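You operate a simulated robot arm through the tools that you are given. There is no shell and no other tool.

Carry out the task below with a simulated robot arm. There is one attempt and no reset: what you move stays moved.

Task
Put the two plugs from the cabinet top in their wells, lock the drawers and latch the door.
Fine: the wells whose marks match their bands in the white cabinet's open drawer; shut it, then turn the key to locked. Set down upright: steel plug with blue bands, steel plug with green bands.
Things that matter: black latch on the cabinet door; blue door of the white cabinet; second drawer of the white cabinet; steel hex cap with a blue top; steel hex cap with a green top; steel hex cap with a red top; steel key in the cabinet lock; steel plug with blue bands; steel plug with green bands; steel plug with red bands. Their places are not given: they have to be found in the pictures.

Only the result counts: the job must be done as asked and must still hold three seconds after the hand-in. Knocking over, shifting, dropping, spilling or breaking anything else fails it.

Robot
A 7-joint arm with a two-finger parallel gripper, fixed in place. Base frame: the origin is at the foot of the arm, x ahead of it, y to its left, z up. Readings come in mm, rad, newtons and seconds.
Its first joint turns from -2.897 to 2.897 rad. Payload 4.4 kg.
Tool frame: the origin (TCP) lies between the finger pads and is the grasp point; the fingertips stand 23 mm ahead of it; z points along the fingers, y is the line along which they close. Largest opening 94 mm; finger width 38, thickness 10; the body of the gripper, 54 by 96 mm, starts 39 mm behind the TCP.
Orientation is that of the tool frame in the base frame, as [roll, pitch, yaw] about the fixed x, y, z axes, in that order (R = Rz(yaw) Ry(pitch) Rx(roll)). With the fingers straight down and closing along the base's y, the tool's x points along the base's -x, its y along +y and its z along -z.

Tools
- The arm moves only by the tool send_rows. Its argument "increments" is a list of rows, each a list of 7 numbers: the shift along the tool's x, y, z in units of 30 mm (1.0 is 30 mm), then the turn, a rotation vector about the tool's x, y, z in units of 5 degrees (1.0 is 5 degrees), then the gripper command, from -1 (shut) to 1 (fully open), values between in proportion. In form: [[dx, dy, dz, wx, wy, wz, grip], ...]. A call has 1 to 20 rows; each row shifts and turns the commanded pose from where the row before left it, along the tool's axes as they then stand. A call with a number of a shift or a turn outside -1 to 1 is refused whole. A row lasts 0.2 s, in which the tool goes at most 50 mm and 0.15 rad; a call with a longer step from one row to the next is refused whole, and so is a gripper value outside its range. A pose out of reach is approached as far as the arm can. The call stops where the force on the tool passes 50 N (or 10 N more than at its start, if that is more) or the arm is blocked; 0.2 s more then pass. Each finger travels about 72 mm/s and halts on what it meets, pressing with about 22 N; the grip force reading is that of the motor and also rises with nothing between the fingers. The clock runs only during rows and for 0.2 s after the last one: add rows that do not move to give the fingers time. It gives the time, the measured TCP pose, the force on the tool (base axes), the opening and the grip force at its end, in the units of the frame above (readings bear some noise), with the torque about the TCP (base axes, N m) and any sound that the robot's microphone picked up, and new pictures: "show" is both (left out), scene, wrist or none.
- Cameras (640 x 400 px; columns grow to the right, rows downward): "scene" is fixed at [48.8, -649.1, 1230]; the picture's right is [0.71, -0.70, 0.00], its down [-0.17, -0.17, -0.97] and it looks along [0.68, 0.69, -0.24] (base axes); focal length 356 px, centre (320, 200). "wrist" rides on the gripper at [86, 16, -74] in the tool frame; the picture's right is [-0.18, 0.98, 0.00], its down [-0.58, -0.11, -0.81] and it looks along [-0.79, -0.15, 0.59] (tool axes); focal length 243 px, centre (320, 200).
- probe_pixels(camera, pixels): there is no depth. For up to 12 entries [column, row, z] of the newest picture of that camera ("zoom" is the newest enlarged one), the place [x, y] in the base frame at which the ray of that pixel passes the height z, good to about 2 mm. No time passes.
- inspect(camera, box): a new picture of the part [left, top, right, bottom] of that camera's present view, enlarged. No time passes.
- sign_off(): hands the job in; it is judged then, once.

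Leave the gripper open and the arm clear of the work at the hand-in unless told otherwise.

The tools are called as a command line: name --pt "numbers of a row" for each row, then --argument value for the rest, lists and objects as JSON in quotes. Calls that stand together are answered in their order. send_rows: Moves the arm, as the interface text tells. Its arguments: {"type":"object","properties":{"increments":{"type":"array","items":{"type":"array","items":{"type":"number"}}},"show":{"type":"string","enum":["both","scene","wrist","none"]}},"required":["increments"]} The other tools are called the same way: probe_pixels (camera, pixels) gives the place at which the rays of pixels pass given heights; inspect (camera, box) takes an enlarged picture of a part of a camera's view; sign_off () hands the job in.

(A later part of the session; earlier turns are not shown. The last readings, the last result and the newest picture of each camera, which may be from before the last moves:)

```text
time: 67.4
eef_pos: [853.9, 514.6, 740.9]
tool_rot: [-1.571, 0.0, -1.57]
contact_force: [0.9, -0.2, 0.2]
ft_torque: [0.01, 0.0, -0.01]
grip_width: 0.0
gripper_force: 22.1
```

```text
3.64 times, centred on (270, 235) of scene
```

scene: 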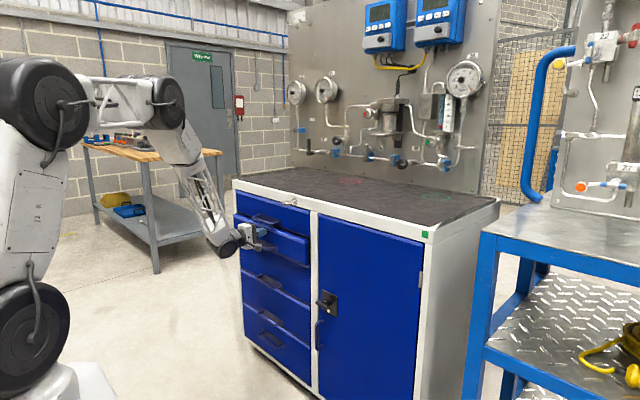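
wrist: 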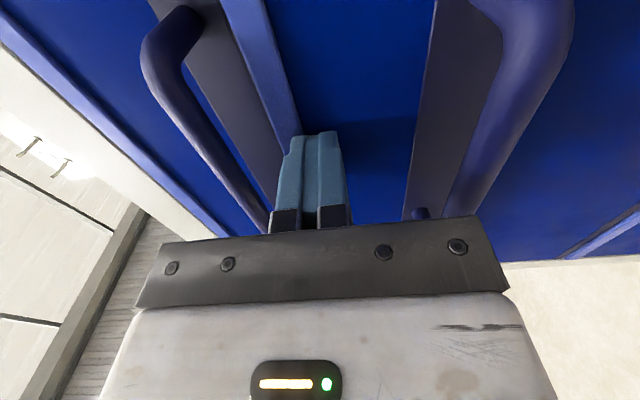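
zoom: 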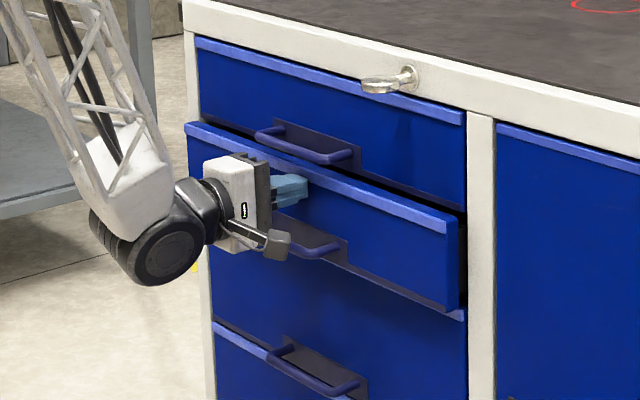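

About 10 mm more to go. I'll push in 2 mm rows and watch for the stop.

send_rows --pt "0 0 0.07 0 0 0 -1" --pt "0 0 0.07 0 0 0 -1" --pt "0 0 0.07 0 0 0 -1" --pt "0 0 0.07 0 0 0 -1" --pt "0 0 0.07 0 0 0 -1" --pt "0 0 0 0 0 0 -1" --show "scene"

inspect --camera "scene" --box '[200, 180, 340, 290]'

```text
time: 68.8
eef_pos: [864.7, 513.9, 742.0]
tool_rot: [-1.57, 0.001, -1.571]
contact_force: [-0.4, -0.8, -0.4]
ft_torque: [0.03, -0.03, -0.03]
grip_width: 0.0
gripper_force: 22.0
```

scene: 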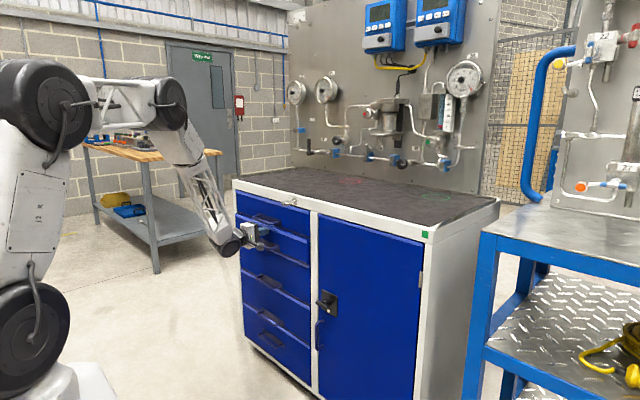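

```text
3.64 times, centred on (270, 235) of scene
```

zoom: 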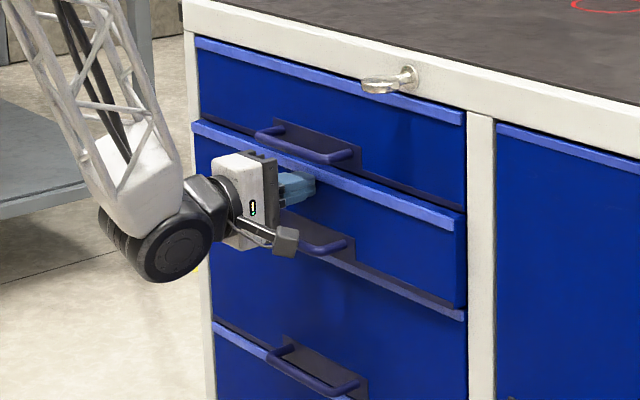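

Nearly flush, with a few mm left. Continuing in 1.5–2 mm rows.

send_rows --pt "0 0 0.06 0 0 0 -1" --pt "0 0 0.06 0 0 0 -1" --pt "0 0 0.06 0 0 0 -1" --pt "0 0 0.06 0 0 0 -1" --pt "0 0 0 0 0 0 -1" --show "scene"

inspect --camera "scene" --box '[270, 200, 330, 280]'

```text
time: 70.0
eef_pos: [870.7, 513.2, 741.6]
tool_rot: [-1.569, 0.0, -1.571]
contact_force: [-0.4, 0.5, -0.5]
ft_torque: [0.01, 0.01, 0.0]
grip_width: 0.0
gripper_force: 21.8
```

scene: 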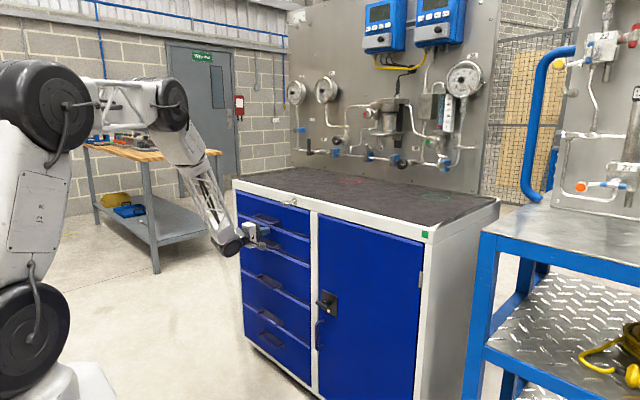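

```text
5.00 times, centred on (300, 240) of scene
```

zoom: 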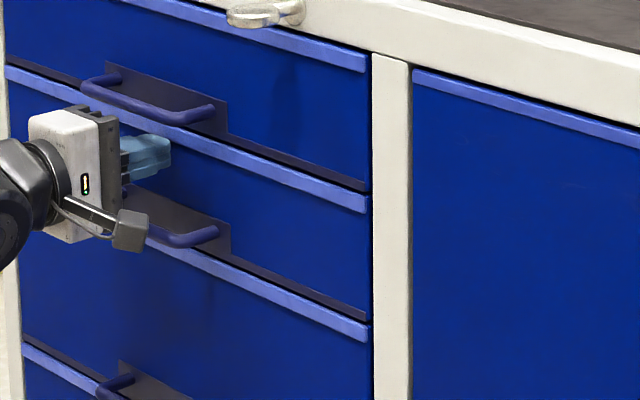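

The panels look flush. I'll press a little further to confirm the stop.

send_rows --pt "0 0 0.05 0 0 0 -1" --pt "0 0 0.05 0 0 0 -1" --pt "0 0 0.05 0 0 0 -1" --pt "0 0 0 0 0 0 -1" --show "none"

```text
time: 71.0
eef_pos: [876.0, 515.3, 742.6]
tool_rot: [-1.571, 0.001, -1.572]
contact_force: [-0.1, -0.1, 0.3]
ft_torque: [-0.01, 0.0, -0.02]
grip_width: 0.0
gripper_force: 22.0
```

send_rows --pt "0 0 0.05 0 0 0 -1" --pt "0 0 0.05 0 0 0 -1" --pt "0 0 0 0 0 0 -1" --show "scene"

inspect --camera "scene" --box '[270, 200, 330, 280]'

```text
time: 71.7
eef_pos: [876.7, 513.5, 741.5]
tool_rot: [-1.572, 0.0, -1.571]
contact_force: [-23.7, -6.9, 12.1]
ft_torque: [-0.17, -0.36, -0.61]
grip_width: 0.1
gripper_force: 21.4
stopped in row 3: the force on the tool passed its limit at 54 N (the readings are from after the stop); the commanded pose is now the measured one
```

scene: 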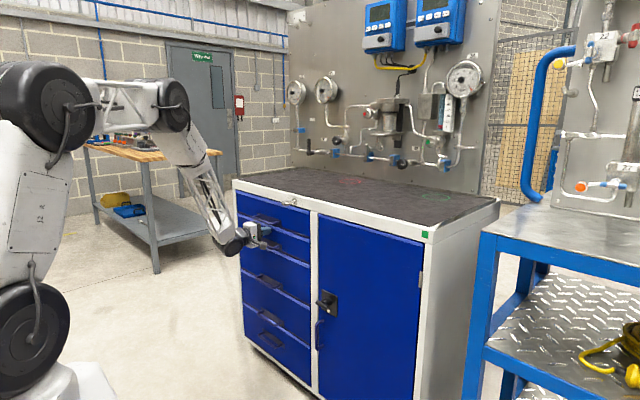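

```text
5.00 times, centred on (300, 240) of scene
```

zoom: 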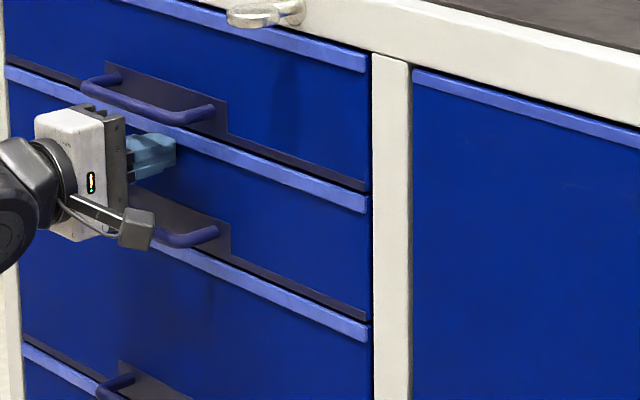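

The drawer reached its stop (54 N) and is closed. I'll retreat 150 mm, then move in front of the key at (725, 350, 896).

send_rows --pt "0 0 -0.5 0 0 0 -1" --pt "0 0 -1 0 0 0 -1" --pt "0 0 -1 0 0 0 -1" --pt "0 0 -1 0 0 0 -1" --pt "0 0 -1 0 0 0 -1" --pt "0 0 -0.5 0 0 0 -1" --pt "0.78 -0.736 0 0 0 0 -0.3" --pt "0.78 -0.736 0 0 0 0 -0.2" --pt "0.78 -0.736 0 0 0 0 -0.2" --pt "0.78 -0.736 0 0 0 0 -0.2" --pt "0.78 -0.736 0 0 0 0 -0.2" --pt "0.78 -0.736 0 0 0 0 -0.2" --pt "0.78 -0.736 0 0 0 0 -0.2" --pt "0 0 0 0 0 0 -0.2" --show "both"

inspect --camera "scene" --box '[220, 160, 330, 260]'

```text
time: 74.7
eef_pos: [727.8, 350.3, 895.4]
tool_rot: [-1.571, 0.0, -1.571]
contact_force: [-0.2, 1.0, 0.4]
ft_torque: [-0.02, 0.0, 0.02]
grip_width: 37.4
gripper_force: 0.0
```

scene: 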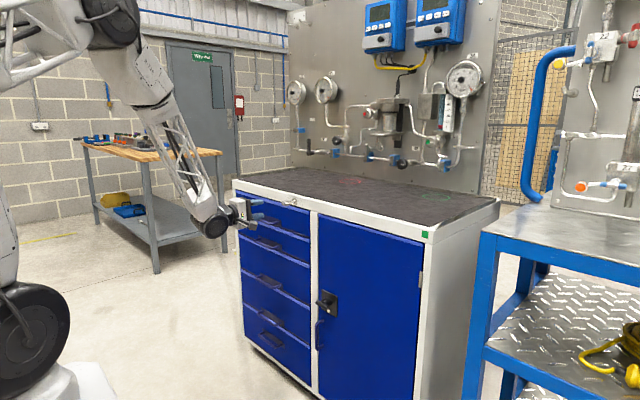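
wrist: 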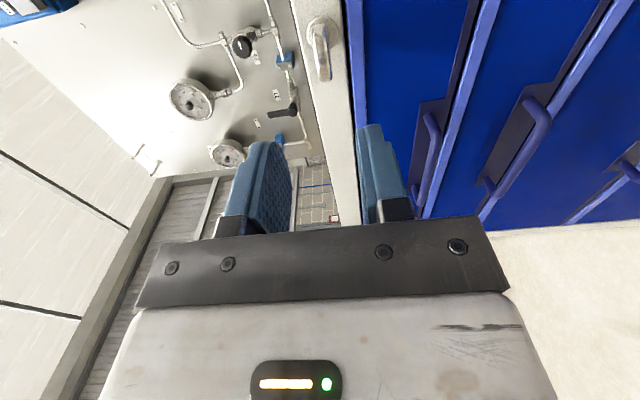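

```text
4.00 times, centred on (275, 210) of scene
```

zoom: 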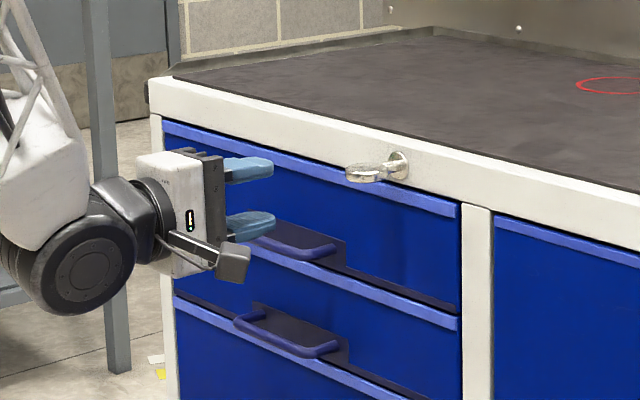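

The key is visible in the wrist view at (320, 45). I'll zoom in and triangulate it precisely.

inspect --camera "wrist" --box '[280, 0, 370, 95]'

inspect --camera "scene" --box '[275, 190, 310, 215]'

```text
4.21 times, centred on (325, 48) of wrist
```

zoom: 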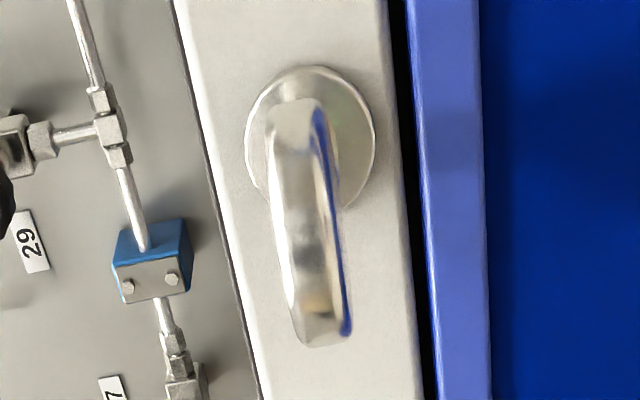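

```text
16.00 times, centred on (292, 202) of scene
```

zoom: 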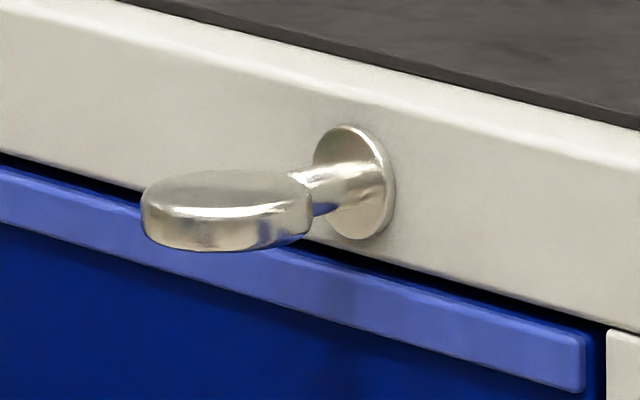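

By my ray calculation the key axis is near y ≈ 349, z ≈ 894. I'll advance to x ≈ 800 with the fingers open around the bow's level and look again.

send_rows --pt "0.04 0.02 0.8 0 0 0 -0.2" --pt "0 0 0.8 0 0 0 -0.2" --pt "0 0 0.8 0 0 0 -0.2" --pt "0 0 0 0 0 0 -0.2" --show "both"

inspect --camera "wrist" --box '[240, 40, 420, 220]'

inspect --camera "scene" --box '[250, 170, 320, 230]'

```text
time: 75.7
eef_pos: [800.7, 350.3, 895.0]
tool_rot: [-1.57, 0.001, -1.571]
contact_force: [1.4, 0.1, 0.1]
ft_torque: [0.01, 0.01, 0.0]
grip_width: 37.5
gripper_force: 0.0
```

scene: 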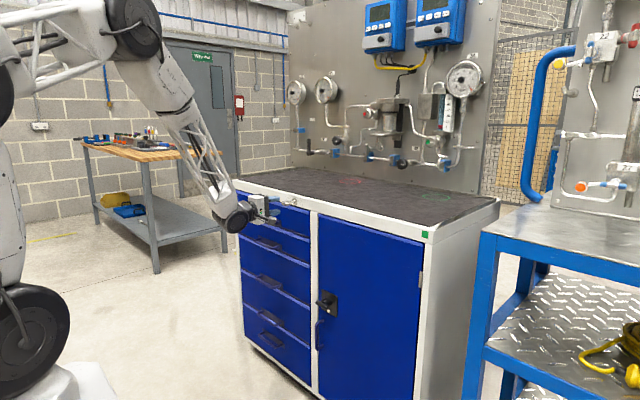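
wrist: 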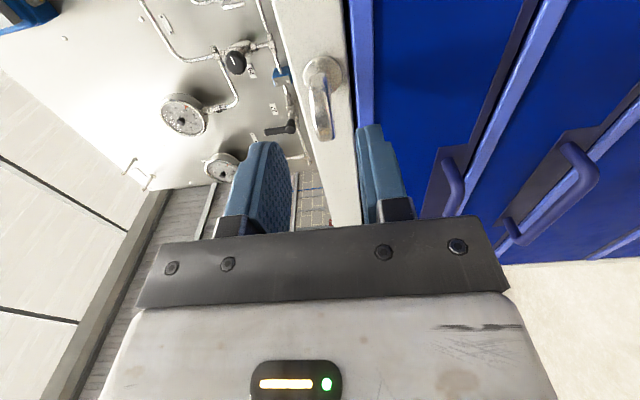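

```text
2.22 times, centred on (330, 130) of wrist
```

zoom: 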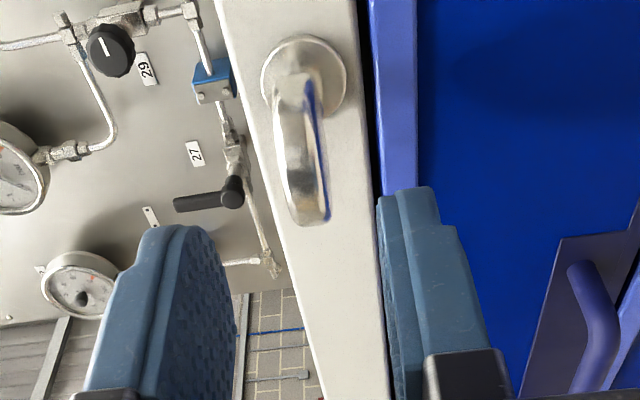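

```text
6.67 times, centred on (285, 200) of scene
```

zoom: 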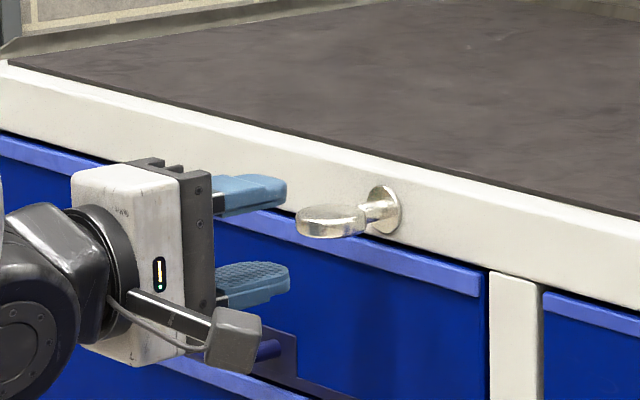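

I'll use the probe tool (exact camera model) on the key flange and bow to settle its height.

probe_pixels --camera "wrist" --pixels '[[322.9, 74.7, 890], [322.9, 74.7, 893], [322.9, 74.7, 896], [322.5, 107.6, 890], [322.5, 107.6, 893], [322.5, 107.6, 896]]'

probe_pixels --camera "scene" --pixels '[[294.2, 200.9, 890], [294.2, 200.9, 893], [294.2, 200.9, 896], [286.2, 203, 890], [286.2, 203, 893], [286.2, 203, 896]]'

```text
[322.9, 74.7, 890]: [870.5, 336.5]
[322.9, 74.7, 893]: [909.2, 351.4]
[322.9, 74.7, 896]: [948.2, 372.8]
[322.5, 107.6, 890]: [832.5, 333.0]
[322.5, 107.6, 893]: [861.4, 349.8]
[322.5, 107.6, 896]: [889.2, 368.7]
```

```text
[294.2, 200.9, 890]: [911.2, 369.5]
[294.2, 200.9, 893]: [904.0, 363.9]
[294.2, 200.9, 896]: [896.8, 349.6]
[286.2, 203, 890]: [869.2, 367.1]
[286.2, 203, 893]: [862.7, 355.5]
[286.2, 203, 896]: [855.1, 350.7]
```

My earlier scene zoom centre was rounded by half a pixel. Correcting for that gives a key axis of y ≈ 348.7, z ≈ 894, which agrees with the wrist view. I'll lower 1 mm, shift 1.5 mm in −y, and advance so the bow sits between the pads (TCP x ≈ 855).

send_rows --pt "0.05 0.033 0.5 0 0 0 -0.2" --pt "0 0 0.6 0 0 0 -0.2" --pt "0 0 0.5 0 0 0 -0.2" --pt "0 0 0.2 0 0 0 -0.2" --pt "0 0 0 0 0 0 -0.2" --show "both"

inspect --camera "wrist" --box '[240, 90, 420, 230]'

inspect --camera "scene" --box '[260, 180, 320, 220]'

```text
time: 76.9
eef_pos: [854.0, 347.6, 894.3]
tool_rot: [-1.571, -0.001, -1.572]
contact_force: [1.1, 0.1, 0.3]
ft_torque: [0.0, 0.01, 0.0]
grip_width: 37.8
gripper_force: 0.1
```

scene: 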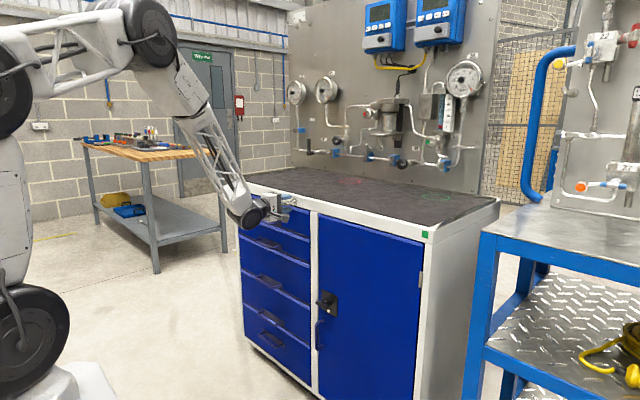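
wrist: 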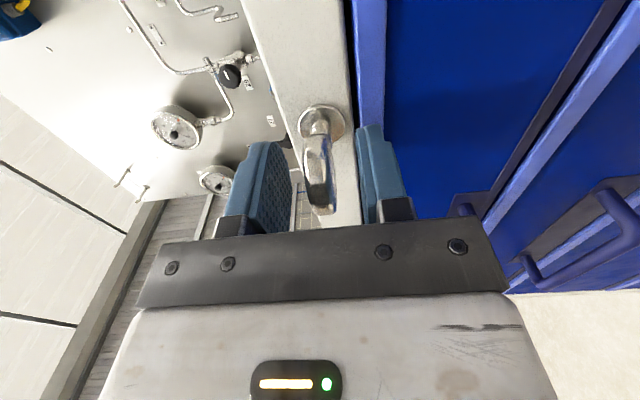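

```text
2.86 times, centred on (330, 160) of wrist
```

zoom: 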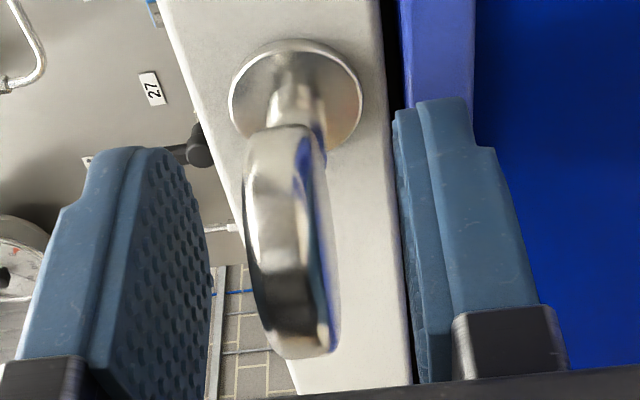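

```text
10.00 times, centred on (290, 200) of scene
```

zoom: 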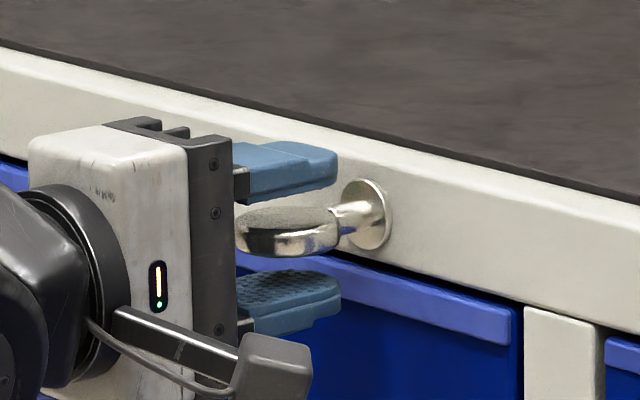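

The bow is centred between the fingers. Closing on it gently.

send_rows --pt "0 0 0 0 0 0 -0.5" --pt "0 0 0 0 0 0 -0.7" --pt "0 0 0 0 0 0 -1" --pt "0 0 0 0 0 0 -1" --pt "0 0 0 0 0 0 -1" --show "wrist"

inspect --camera "wrist" --box '[240, 90, 420, 230]'

```text
time: 78.1
eef_pos: [854.5, 347.6, 893.9]
tool_rot: [-1.573, -0.001, -1.571]
contact_force: [5.0, 1.2, -11.3]
ft_torque: [-0.05, -0.8, 0.47]
grip_width: 10.9
gripper_force: 44.8
```

wrist: 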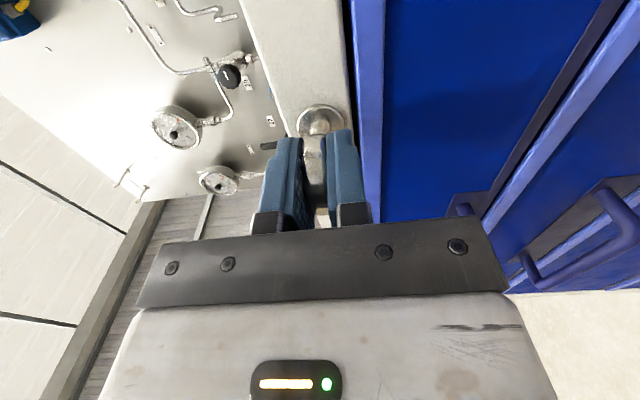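

```text
2.86 times, centred on (330, 160) of wrist
```

zoom: 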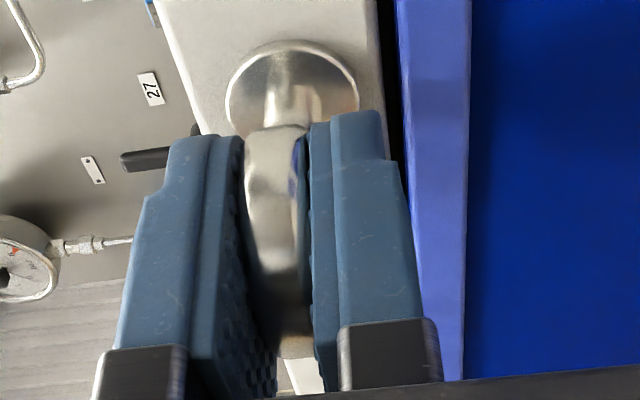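

The bow is gripped, at a width of 10.9 mm. A −11 N z force says the key axis sits slightly lower, so I'll ease down 0.4 mm. Then I'll try a small clockwise turn (positive about tool z) while watching the torque.

send_rows --pt "0 0.014 0 0 0 0 -1" --pt "0 0 0 0 0 0.3 -1" --pt "0 0 0 0 0 0.3 -1" --pt "0 0 0 0 0 0.4 -1" --show "none"

```text
time: 79.1
eef_pos: [853.7, 347.5, 893.7]
tool_rot: [-1.571, 0.086, -1.571]
contact_force: [6.4, -4.1, -6.4]
ft_torque: [-1.88, 0.05, 0.22]
grip_width: 14.0
gripper_force: 45.3
```

Turning clockwise spread the fingers (10.9 → 14.0 mm) with −1.9 N·m torque, so the key is against its stop that way. I'll turn back and try a small counter-clockwise turn.

send_rows --pt "0 0 0 0 0 -0.4 -1" --pt "0 0 0 0 0 -0.6 -1" --pt "0 0 0 0 0 -0.3 -1" --pt "0 0 0 0 0 -0.3 -1" --pt "0 0 0 0 0 -0.4 -1" --show "none"

```text
time: 80.3
eef_pos: [853.9, 347.4, 893.9]
tool_rot: [-1.572, -0.087, -1.572]
contact_force: [7.8, -2.2, -8.6]
ft_torque: [0.04, 0.04, 1.22]
grip_width: 10.9
gripper_force: 45.3
```

Counter-clockwise the key turns freely (torque ~0, width constant at 10.9 mm). I'll continue counter-clockwise in steps.

send_rows --pt "0 0 0 0 0 -0.6 -1" --pt "0 0 0 0 0 -0.6 -1" --pt "0 0 0 0 0 -0.6 -1" --pt "0 0 0 0 0 -0.6 -1" --pt "0 0 0 0 0 -0.6 -1" --pt "0 0 0 0 0 0 -1" --show "scene"

inspect --camera "scene" --box '[260, 180, 320, 220]'

```text
time: 81.7
eef_pos: [853.8, 348.8, 895.4]
tool_rot: [-1.571, -0.352, -1.57]
contact_force: [-6.6, 2.6, 2.7]
ft_torque: [0.02, 0.09, -1.17]
grip_width: 10.9
gripper_force: 45.2
```

scene: 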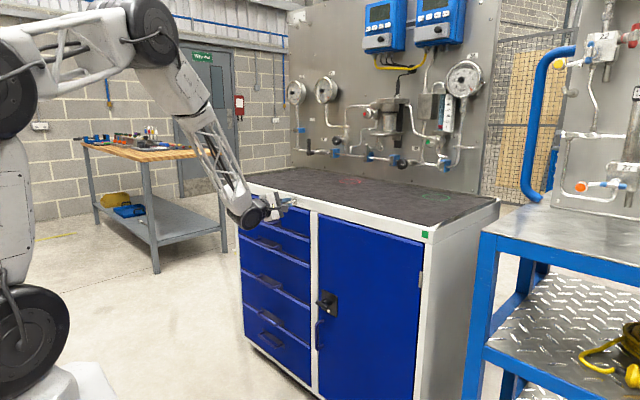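

```text
10.00 times, centred on (290, 200) of scene
```

zoom: 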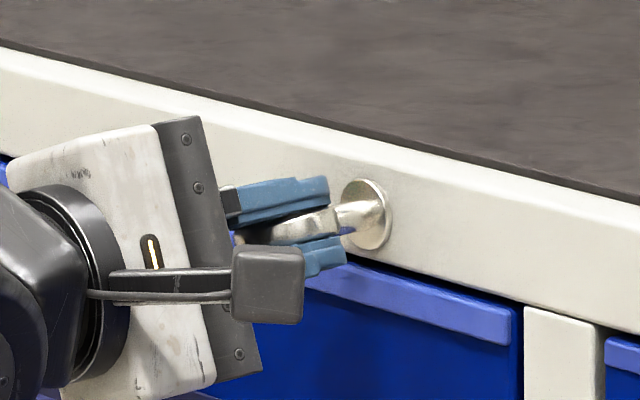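

The key has turned 20° with the gripper. Continuing counter-clockwise.

send_rows --pt "0 0 0 0 0 -0.6 -1" --pt "0 0 0 0 0 -0.6 -1" --pt "0 0 0 0 0 -0.6 -1" --pt "0 0 0 0 0 -0.6 -1" --pt "0 0 0 0 0 -0.6 -1" --pt "0 0 0 0 0 -0.6 -1" --pt "0 0 0 0 0 -0.6 -1" --pt "0 0 0 0 0 -0.6 -1" --pt "0 0 0 0 0 0 -1" --show "none"

```text
time: 83.7
eef_pos: [853.7, 349.0, 893.8]
tool_rot: [-1.569, -0.77, -1.572]
contact_force: [-28.9, 13.7, 28.1]
ft_torque: [0.02, 1.14, -0.05]
grip_width: 10.9
gripper_force: 44.1
```

The key follows (width constant), but side forces of about 30 N are building from a slight axis offset. I'll shift the tool by fractions of a millimetre (−x, +y, +z) to relieve them.

send_rows --pt "0.009 -0.0285 -0.027 0 0 0 -1" --pt "0 0 0 0 0 0 -1" --show "none"

```text
time: 84.3
eef_pos: [852.4, 350.7, 895.6]
tool_rot: [-1.571, -0.768, -1.571]
contact_force: [17.6, 20.3, 11.3]
ft_torque: [0.06, 0.14, -0.09]
grip_width: 11.1
gripper_force: 45.5
```

send_rows --pt "-0.005 -0.027 0.01 0 0 0 -1" --pt "0 0 0 0 0 0 -1" --show "none"

```text
time: 84.9
eef_pos: [853.5, 348.9, 894.6]
tool_rot: [-1.569, -0.769, -1.571]
contact_force: [18.4, 7.4, 9.9]
ft_torque: [0.02, 0.06, 0.72]
grip_width: 11.0
gripper_force: 44.6
```

Forces are lower now. Continuing the turn by another 20°, then checking.

send_rows --pt "0 -0.005 0.008 0 0 -0.5 -1" --pt "0 0 0 0 0 -0.5 -1" --pt "0 0 0 0 0 -0.5 -1" --pt "0 0 0 0 0 -0.5 -1" --pt "0 0 0 0 0 -0.5 -1" --pt "0 0 0 0 0 -0.5 -1" --pt "0 0 0 0 0 -0.5 -1" --pt "0 0 0 0 0 -0.5 -1" --pt "0 0 0 0 0 0 -1" --show "scene"

inspect --camera "scene" --box '[260, 180, 320, 220]'

```text
time: 86.9
eef_pos: [854.2, 349.4, 895.3]
tool_rot: [-1.57, -1.117, -1.571]
contact_force: [22.6, 5.9, 5.9]
ft_torque: [0.01, -0.08, -0.03]
grip_width: 11.1
gripper_force: 45.4
```

scene: 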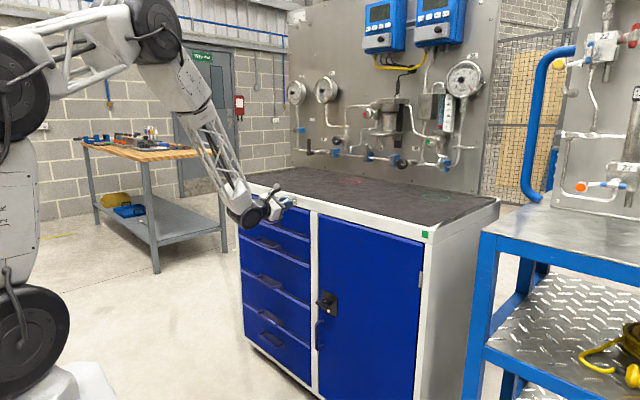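

```text
10.00 times, centred on (290, 200) of scene
```

zoom: 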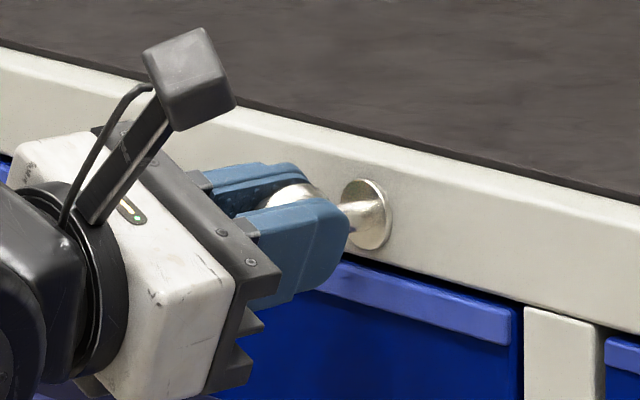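

At 64° there is no resisting torque. I'll continue toward 90°, watching for the end stop.

send_rows --pt "0 0 0.01 0 0 -0.5 -1" --pt "0 0 0 0 0 -0.5 -1" --pt "0 0 0 0 0 -0.5 -1" --pt "0 0 0 0 0 -0.5 -1" --pt "0 0 0 0 0 -0.5 -1" --pt "0 0 0 0 0 -0.5 -1" --pt "0 0 0 0 0 -0.5 -1" --pt "0 0 0 0 0 -0.5 -1" --pt "0 0 0 0 0 0 -1" --show "none"

```text
time: 88.9
eef_pos: [854.9, 350.2, 895.9]
tool_rot: [-1.571, -1.469, -1.572]
contact_force: [-1.6, 18.8, 2.5]
ft_torque: [-0.03, 0.06, -0.51]
grip_width: 11.3
gripper_force: 45.2
```

At 84°, still free. Another 6° to reach 90°, then a bit more to feel for the stop.

send_rows --pt "0 -0.01 0 0 0 -0.4 -1" --pt "0 0 0 0 0 -0.4 -1" --pt "0 0 0 0 0 -0.35 -1" --pt "0 0 0 0 0 0 -1" --show "none"

send_rows --pt "0 0 0 0 0 -0.3 -1" --pt "0 0 0 0 0 -0.3 -1" --pt "0 0 0 0 0 0 -1" --show "none"

```text
time: 89.9
eef_pos: [853.9, 350.3, 895.8]
tool_rot: [-1.571, -1.567, -1.568]
contact_force: [9.2, 30.9, -1.7]
ft_torque: [0.02, -0.47, -0.52]
grip_width: 11.1
gripper_force: 44.5
```

```text
time: 90.7
eef_pos: [852.6, 350.0, 895.7]
tool_rot: [1.564, -1.523, 1.578]
contact_force: [1.3, 33.3, 4.2]
ft_torque: [1.76, 0.83, 0.18]
grip_width: 12.3
gripper_force: 44.8
```

Past 90° the torque jumps to 1.8 N·m and the fingers spread, so the key is at its end stop: fully turned. I'll rotate back the 3° overshoot, relieve the side force, and then open.

send_rows --pt "0 -0.02 0 0 0 0.3 -1" --pt "0 -0.01 0 0 0 0.3 -1" --pt "0 0 0 0 0 0 -1" --show "none"

```text
time: 91.5
eef_pos: [853.4, 349.7, 896.3]
tool_rot: [-1.516, -1.568, -1.625]
contact_force: [6.0, 19.2, 2.0]
ft_torque: [0.02, -1.48, 0.34]
grip_width: 10.9
gripper_force: 44.9
```

Opening the fingers to release the key.

send_rows --pt "0 0 0 0 0 0 -0.6" --pt "0 0 0 0 0 0 -0.3" --pt "0 0 0 0 0 0 -0.1" --pt "0 0 0 0 0 0 -0.1" --show "both"

inspect --camera "scene" --box '[260, 180, 320, 220]'

inspect --camera "wrist" --box '[240, 90, 420, 230]'

```text
time: 92.5
eef_pos: [854.1, 351.5, 895.7]
tool_rot: [-1.619, -1.567, -1.523]
contact_force: [-0.1, 0.1, 0.4]
ft_torque: [0.03, 0.0, -0.02]
grip_width: 42.4
gripper_force: 0.1
```

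scene: 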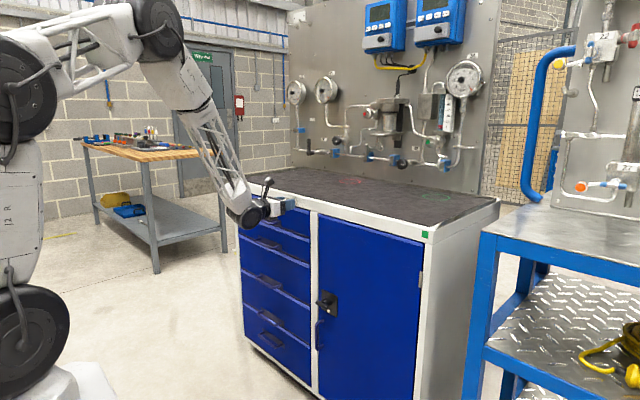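
wrist: 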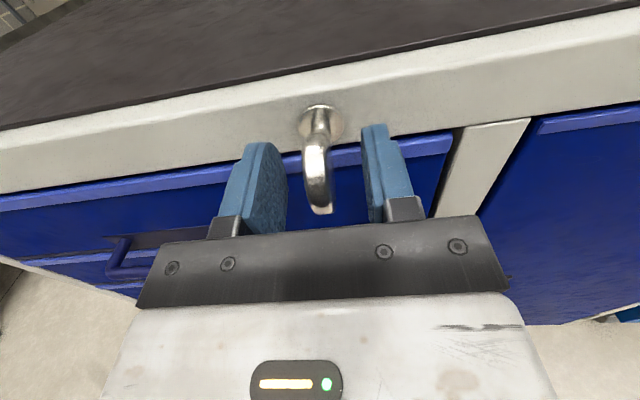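

```text
10.00 times, centred on (290, 200) of scene
```

zoom: 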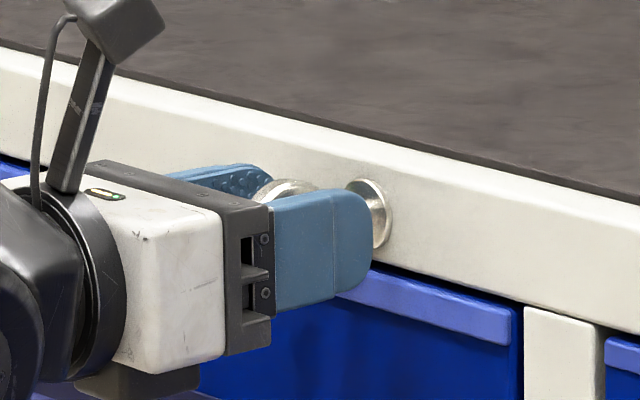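

```text
2.86 times, centred on (330, 160) of wrist
```

zoom: 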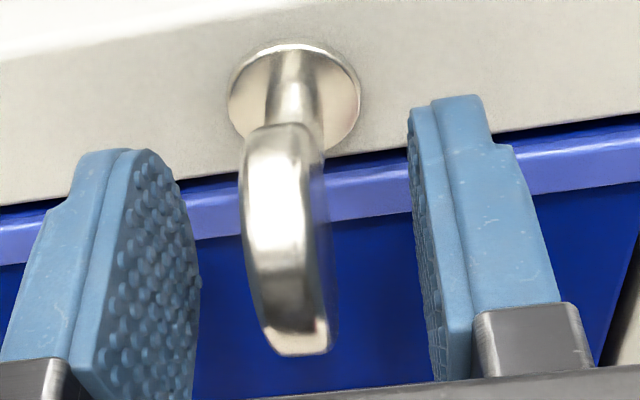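

The key now stands vertical. I'll retreat along −x and confirm.

send_rows --pt "0 0 -0.5 0 0 0 -0.1" --pt "0 0 -1 0 0 0 -0.1" --pt "0 0 -1 0 0 0 -0.1" --pt "0 0 -1 0 0 0 -0.1" --pt "0 0 -1 0 0 0 -0.1" --pt "0 0 -1 0 0 0 -0.1" --pt "0 0 0 0 0 0 -0.1" --show "both"

inspect --camera "scene" --box '[260, 180, 320, 220]'

inspect --camera "wrist" --box '[270, 30, 390, 130]'

```text
time: 94.1
eef_pos: [687.9, 350.0, 897.2]
tool_rot: [-1.583, -1.567, -1.557]
contact_force: [0.3, 0.0, 0.0]
ft_torque: [-0.03, -0.01, 0.01]
grip_width: 41.9
gripper_force: 0.0
```

scene: 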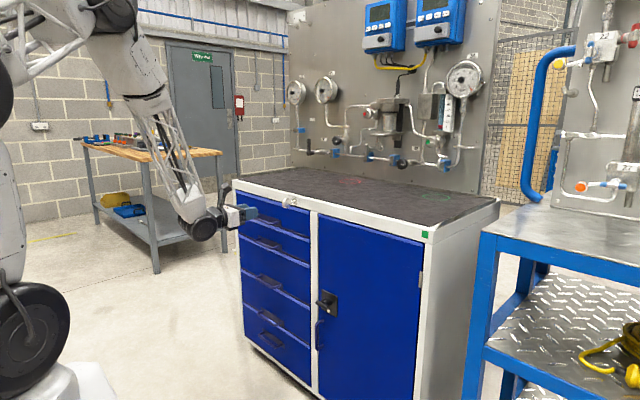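
wrist: 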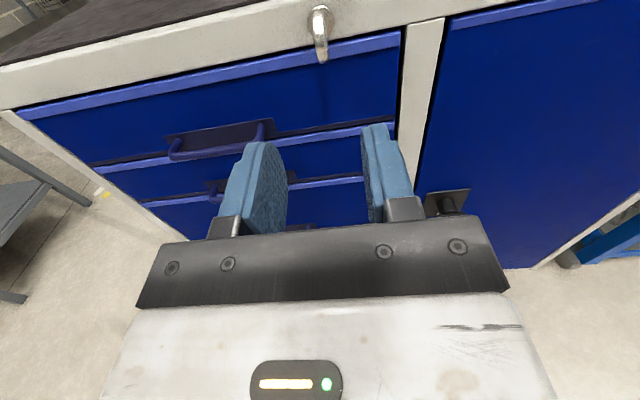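

```text
10.00 times, centred on (290, 200) of scene
```

zoom: 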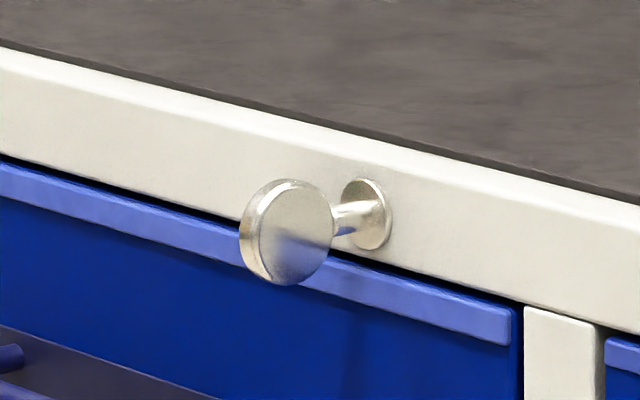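

```text
4.00 times, centred on (330, 80) of wrist
```

zoom: 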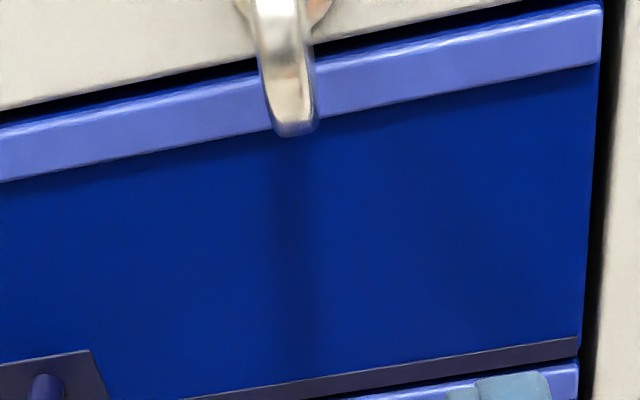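

The key is vertical and the drawers are all flush. Next I'll move down in front of the door latch at about (690, 168, 680), keeping this camera-on-top orientation to view it.

send_rows --pt "-0.804 0.674 0 0 0 0 -0.1" --pt "-0.804 0.674 0 0 0 0 -0.1" --pt "-0.804 0.674 0 0 0 0 -0.1" --pt "-0.804 0.674 0 0 0 0 -0.1" --pt "-0.804 0.674 0 0 0 0 -0.1" --pt "-0.804 0.674 0 0 0 0 -0.1" --pt "-0.804 0.674 0 0 0 0 -0.1" --pt "-0.804 0.674 0 0 0 0 -0.1" --pt "-0.804 0.674 0 0 0 0 -0.1" --pt "0 0 0 0 0 0 -0.1" --show "both"

inspect --camera "wrist" --box '[240, 60, 420, 200]'

inspect --camera "scene" --box '[300, 280, 360, 330]'

```text
time: 96.3
eef_pos: [688.6, 168.8, 678.5]
tool_rot: [-1.591, -1.567, -1.549]
contact_force: [-0.1, -0.5, 0.0]
ft_torque: [0.04, 0.01, -0.01]
grip_width: 42.4
gripper_force: 0.0
```

scene: 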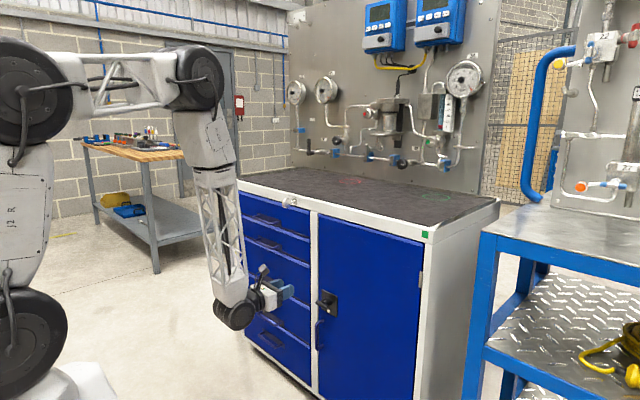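
wrist: 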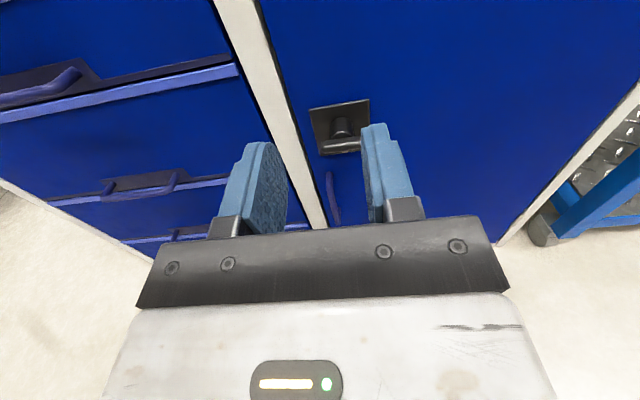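

```text
2.86 times, centred on (330, 130) of wrist
```

zoom: 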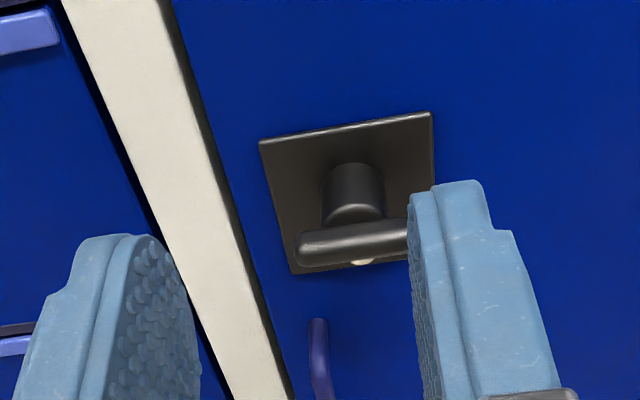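

```text
8.00 times, centred on (330, 305) of scene
```

zoom: 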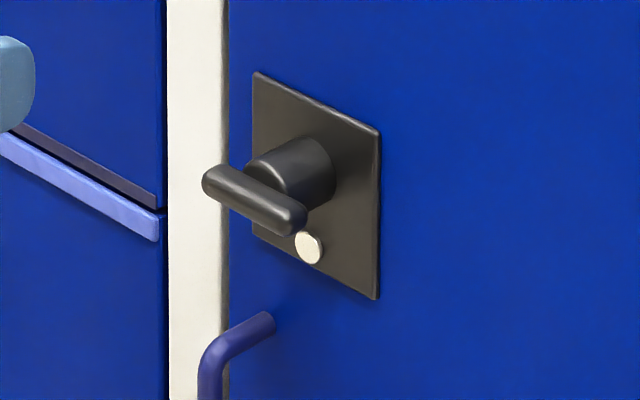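

The latch has a square plate, a round hub and a horizontal T-bar. I'll triangulate the plate corners and the bar with both cameras.

probe_pixels --camera "wrist" --pixels '[[309, 109.7, 570], [309, 109.7, 590], [369.2, 99.2, 570], [369.2, 99.2, 590], [319.5, 155.2, 510], [319.5, 155.2, 530], [341, 144.5, 540], [341, 144.5, 560]]'

probe_pixels --camera "scene" --pixels '[[321.75, 289, 570], [321.75, 289, 590], [337.5, 296.6, 570], [337.5, 296.6, 590], [321.5, 309.4, 510], [321.5, 309.4, 530], [321.9, 304.75, 540], [321.9, 304.75, 560]]'

```text
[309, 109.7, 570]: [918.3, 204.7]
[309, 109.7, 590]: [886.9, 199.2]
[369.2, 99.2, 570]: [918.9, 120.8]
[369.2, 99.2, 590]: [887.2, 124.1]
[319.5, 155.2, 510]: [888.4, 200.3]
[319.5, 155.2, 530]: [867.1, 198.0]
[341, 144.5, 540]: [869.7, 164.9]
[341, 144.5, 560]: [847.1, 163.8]
```

```text
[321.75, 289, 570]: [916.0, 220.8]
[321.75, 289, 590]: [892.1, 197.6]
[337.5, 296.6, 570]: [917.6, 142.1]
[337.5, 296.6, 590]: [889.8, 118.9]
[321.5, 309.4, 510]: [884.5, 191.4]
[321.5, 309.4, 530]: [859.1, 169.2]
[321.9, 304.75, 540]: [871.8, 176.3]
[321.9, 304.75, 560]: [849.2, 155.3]
```

The plate centre is about (894, 162, 544) and the bar centre about (858, 164, 551.5). I'll roll the tool +90° so the fingers close vertically again.

send_rows --pt "0 0 0 0 0 1 -0.1" --pt "0 0 0 0 0 1 -0.1" --pt "0 0 0 0 0 1 -0.1" --pt "0 0 0 0 0 1 -0.1" --pt "0 0 0 0 0 1 -0.1" --pt "0 0 0 0 0 1 -0.1" --pt "0 0 0 0 0 1 -0.1" --pt "0 0 0 0 0 1 -0.1" --pt "0 0 0 0 0 1 -0.1" --pt "0 0 0 0 0 1 -0.1" --pt "0 0 0 0 0 1 -0.1" --pt "0 0 0 0 0 1 -0.1" --pt "0 0 0 0 0 1 -0.1" --pt "0 0 0 0 0 1 -0.1" --pt "0 0 0 0 0 1 -0.1" --pt "0 0 0 0 0 1 -0.1" --pt "0 0 0 0 0 1 -0.1" --pt "0 0 0 0 0 1 -0.1" --pt "0 0 0 0 0 0 -0.1" --show "none"

```text
time: 100.3
eef_pos: [688.1, 169.3, 678.4]
tool_rot: [-1.57, 0.005, -1.57]
contact_force: [0.1, -0.2, -0.8]
ft_torque: [0.0, 0.01, -0.01]
grip_width: 42.2
gripper_force: 0.1
```

Now I'll lower to the bar's height (z ≈ 551.5), shift to y ≈ 164, and advance to x ≈ 760 for a look.

send_rows --pt "0.034 0.846 0 0 0 -0.06 -0.1" --pt "0.034 0.846 0 0 0 0 -0.1" --pt "0.034 0.846 0 0 0 0 -0.1" --pt "0.034 0.846 0 0 0 0 -0.1" --pt "0.034 0.846 0 0 0 0 -0.1" --pt "0 0 0.8 0 0 0 -0.1" --pt "0 0 0.8 0 0 0 -0.1" --pt "0 0 0.8 0 0 0 -0.1" --pt "0 0 0 0 0 0 -0.1" --show "both"

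inspect --camera "wrist" --box '[230, 0, 430, 150]'

inspect --camera "scene" --box '[270, 270, 360, 330]'

```text
time: 102.3
eef_pos: [760.8, 165.1, 552.5]
tool_rot: [-1.572, 0.001, -1.57]
contact_force: [-0.8, -0.3, 0.2]
ft_torque: [0.01, 0.02, 0.0]
grip_width: 42.3
gripper_force: 0.1
```

scene: 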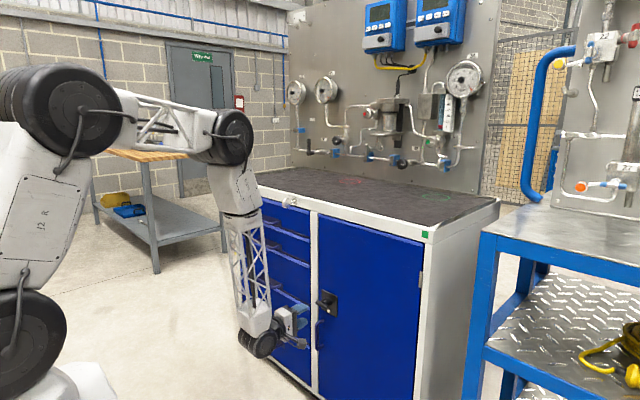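
wrist: 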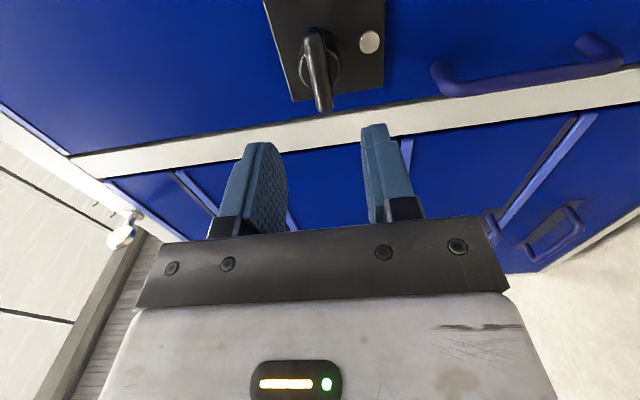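

```text
2.67 times, centred on (330, 75) of wrist
```

zoom: 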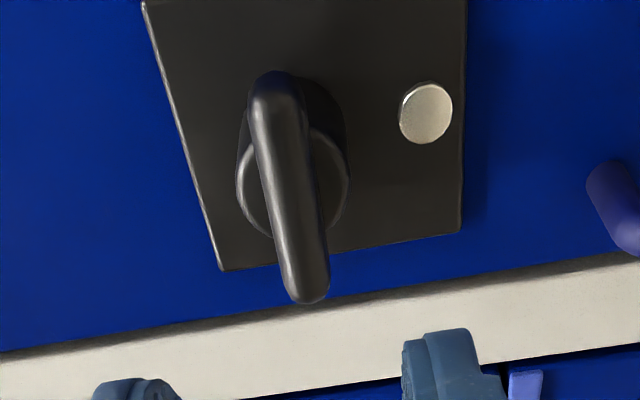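

```text
6.67 times, centred on (315, 300) of scene
```

zoom: 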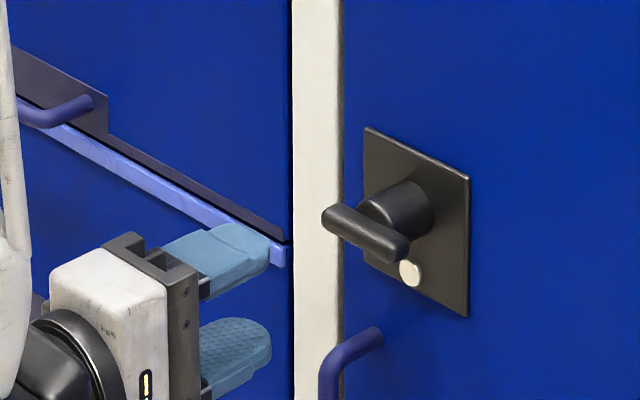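

The wrist view gives a hub axis of about y ≈ 162.5, z ≈ 552.5, with the white dot straight below it at z ≈ 514. I'll advance so only the fingertips overlap the bar (TCP x ≈ 841), short of the hub.

send_rows --pt "0.077 0 0.7 0 0 0 -0.1" --pt "0 0 0.8 0 0 0 -0.1" --pt "0 0 0.7 0 0 0 -0.1" --pt "0 0 0.45 0 0 0 -0.1" --pt "0 0 0 0 0 0 -0.1" --show "both"

inspect --camera "wrist" --box '[230, 70, 430, 220]'

inspect --camera "scene" --box '[290, 280, 350, 330]'

```text
time: 103.5
eef_pos: [839.9, 162.9, 552.1]
tool_rot: [-1.573, -0.002, -1.582]
contact_force: [-0.3, 0.0, -0.8]
ft_torque: [0.0, 0.01, 0.02]
grip_width: 42.3
gripper_force: 0.1
```

scene: 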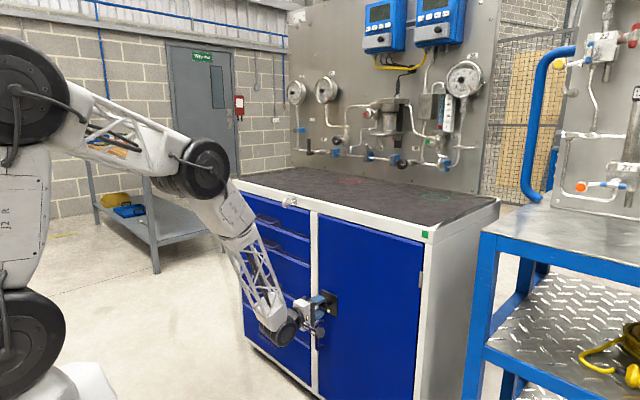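
wrist: 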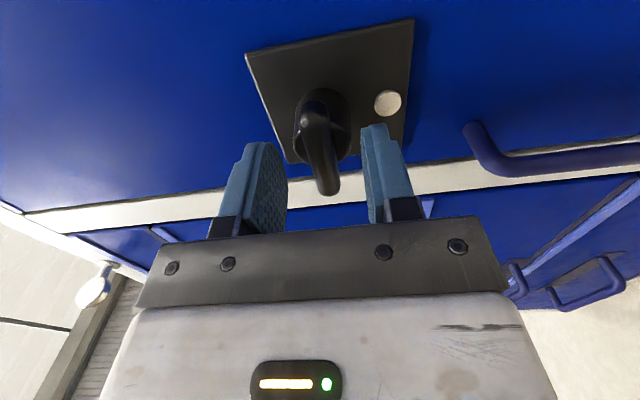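

```text
2.67 times, centred on (330, 145) of wrist
```

zoom: 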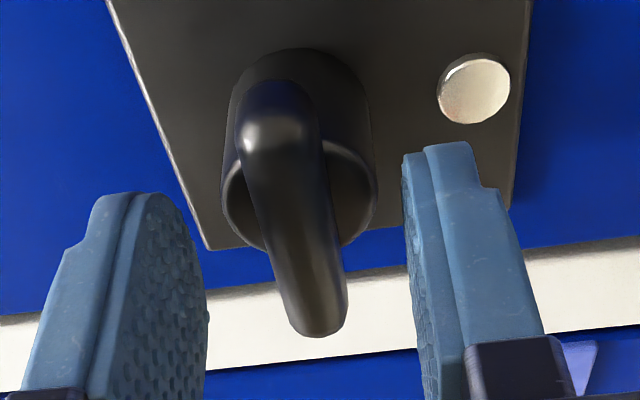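

```text
8.00 times, centred on (320, 305) of scene
```

zoom: 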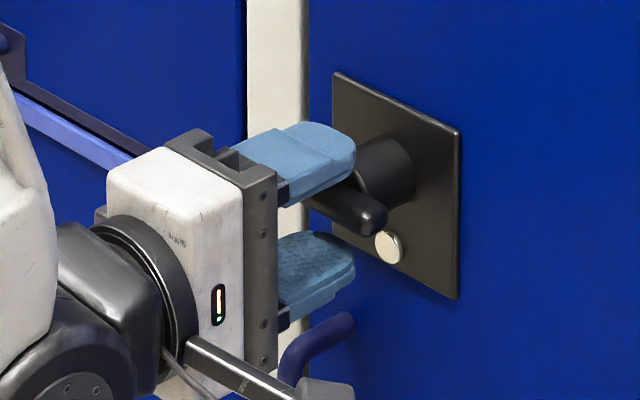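

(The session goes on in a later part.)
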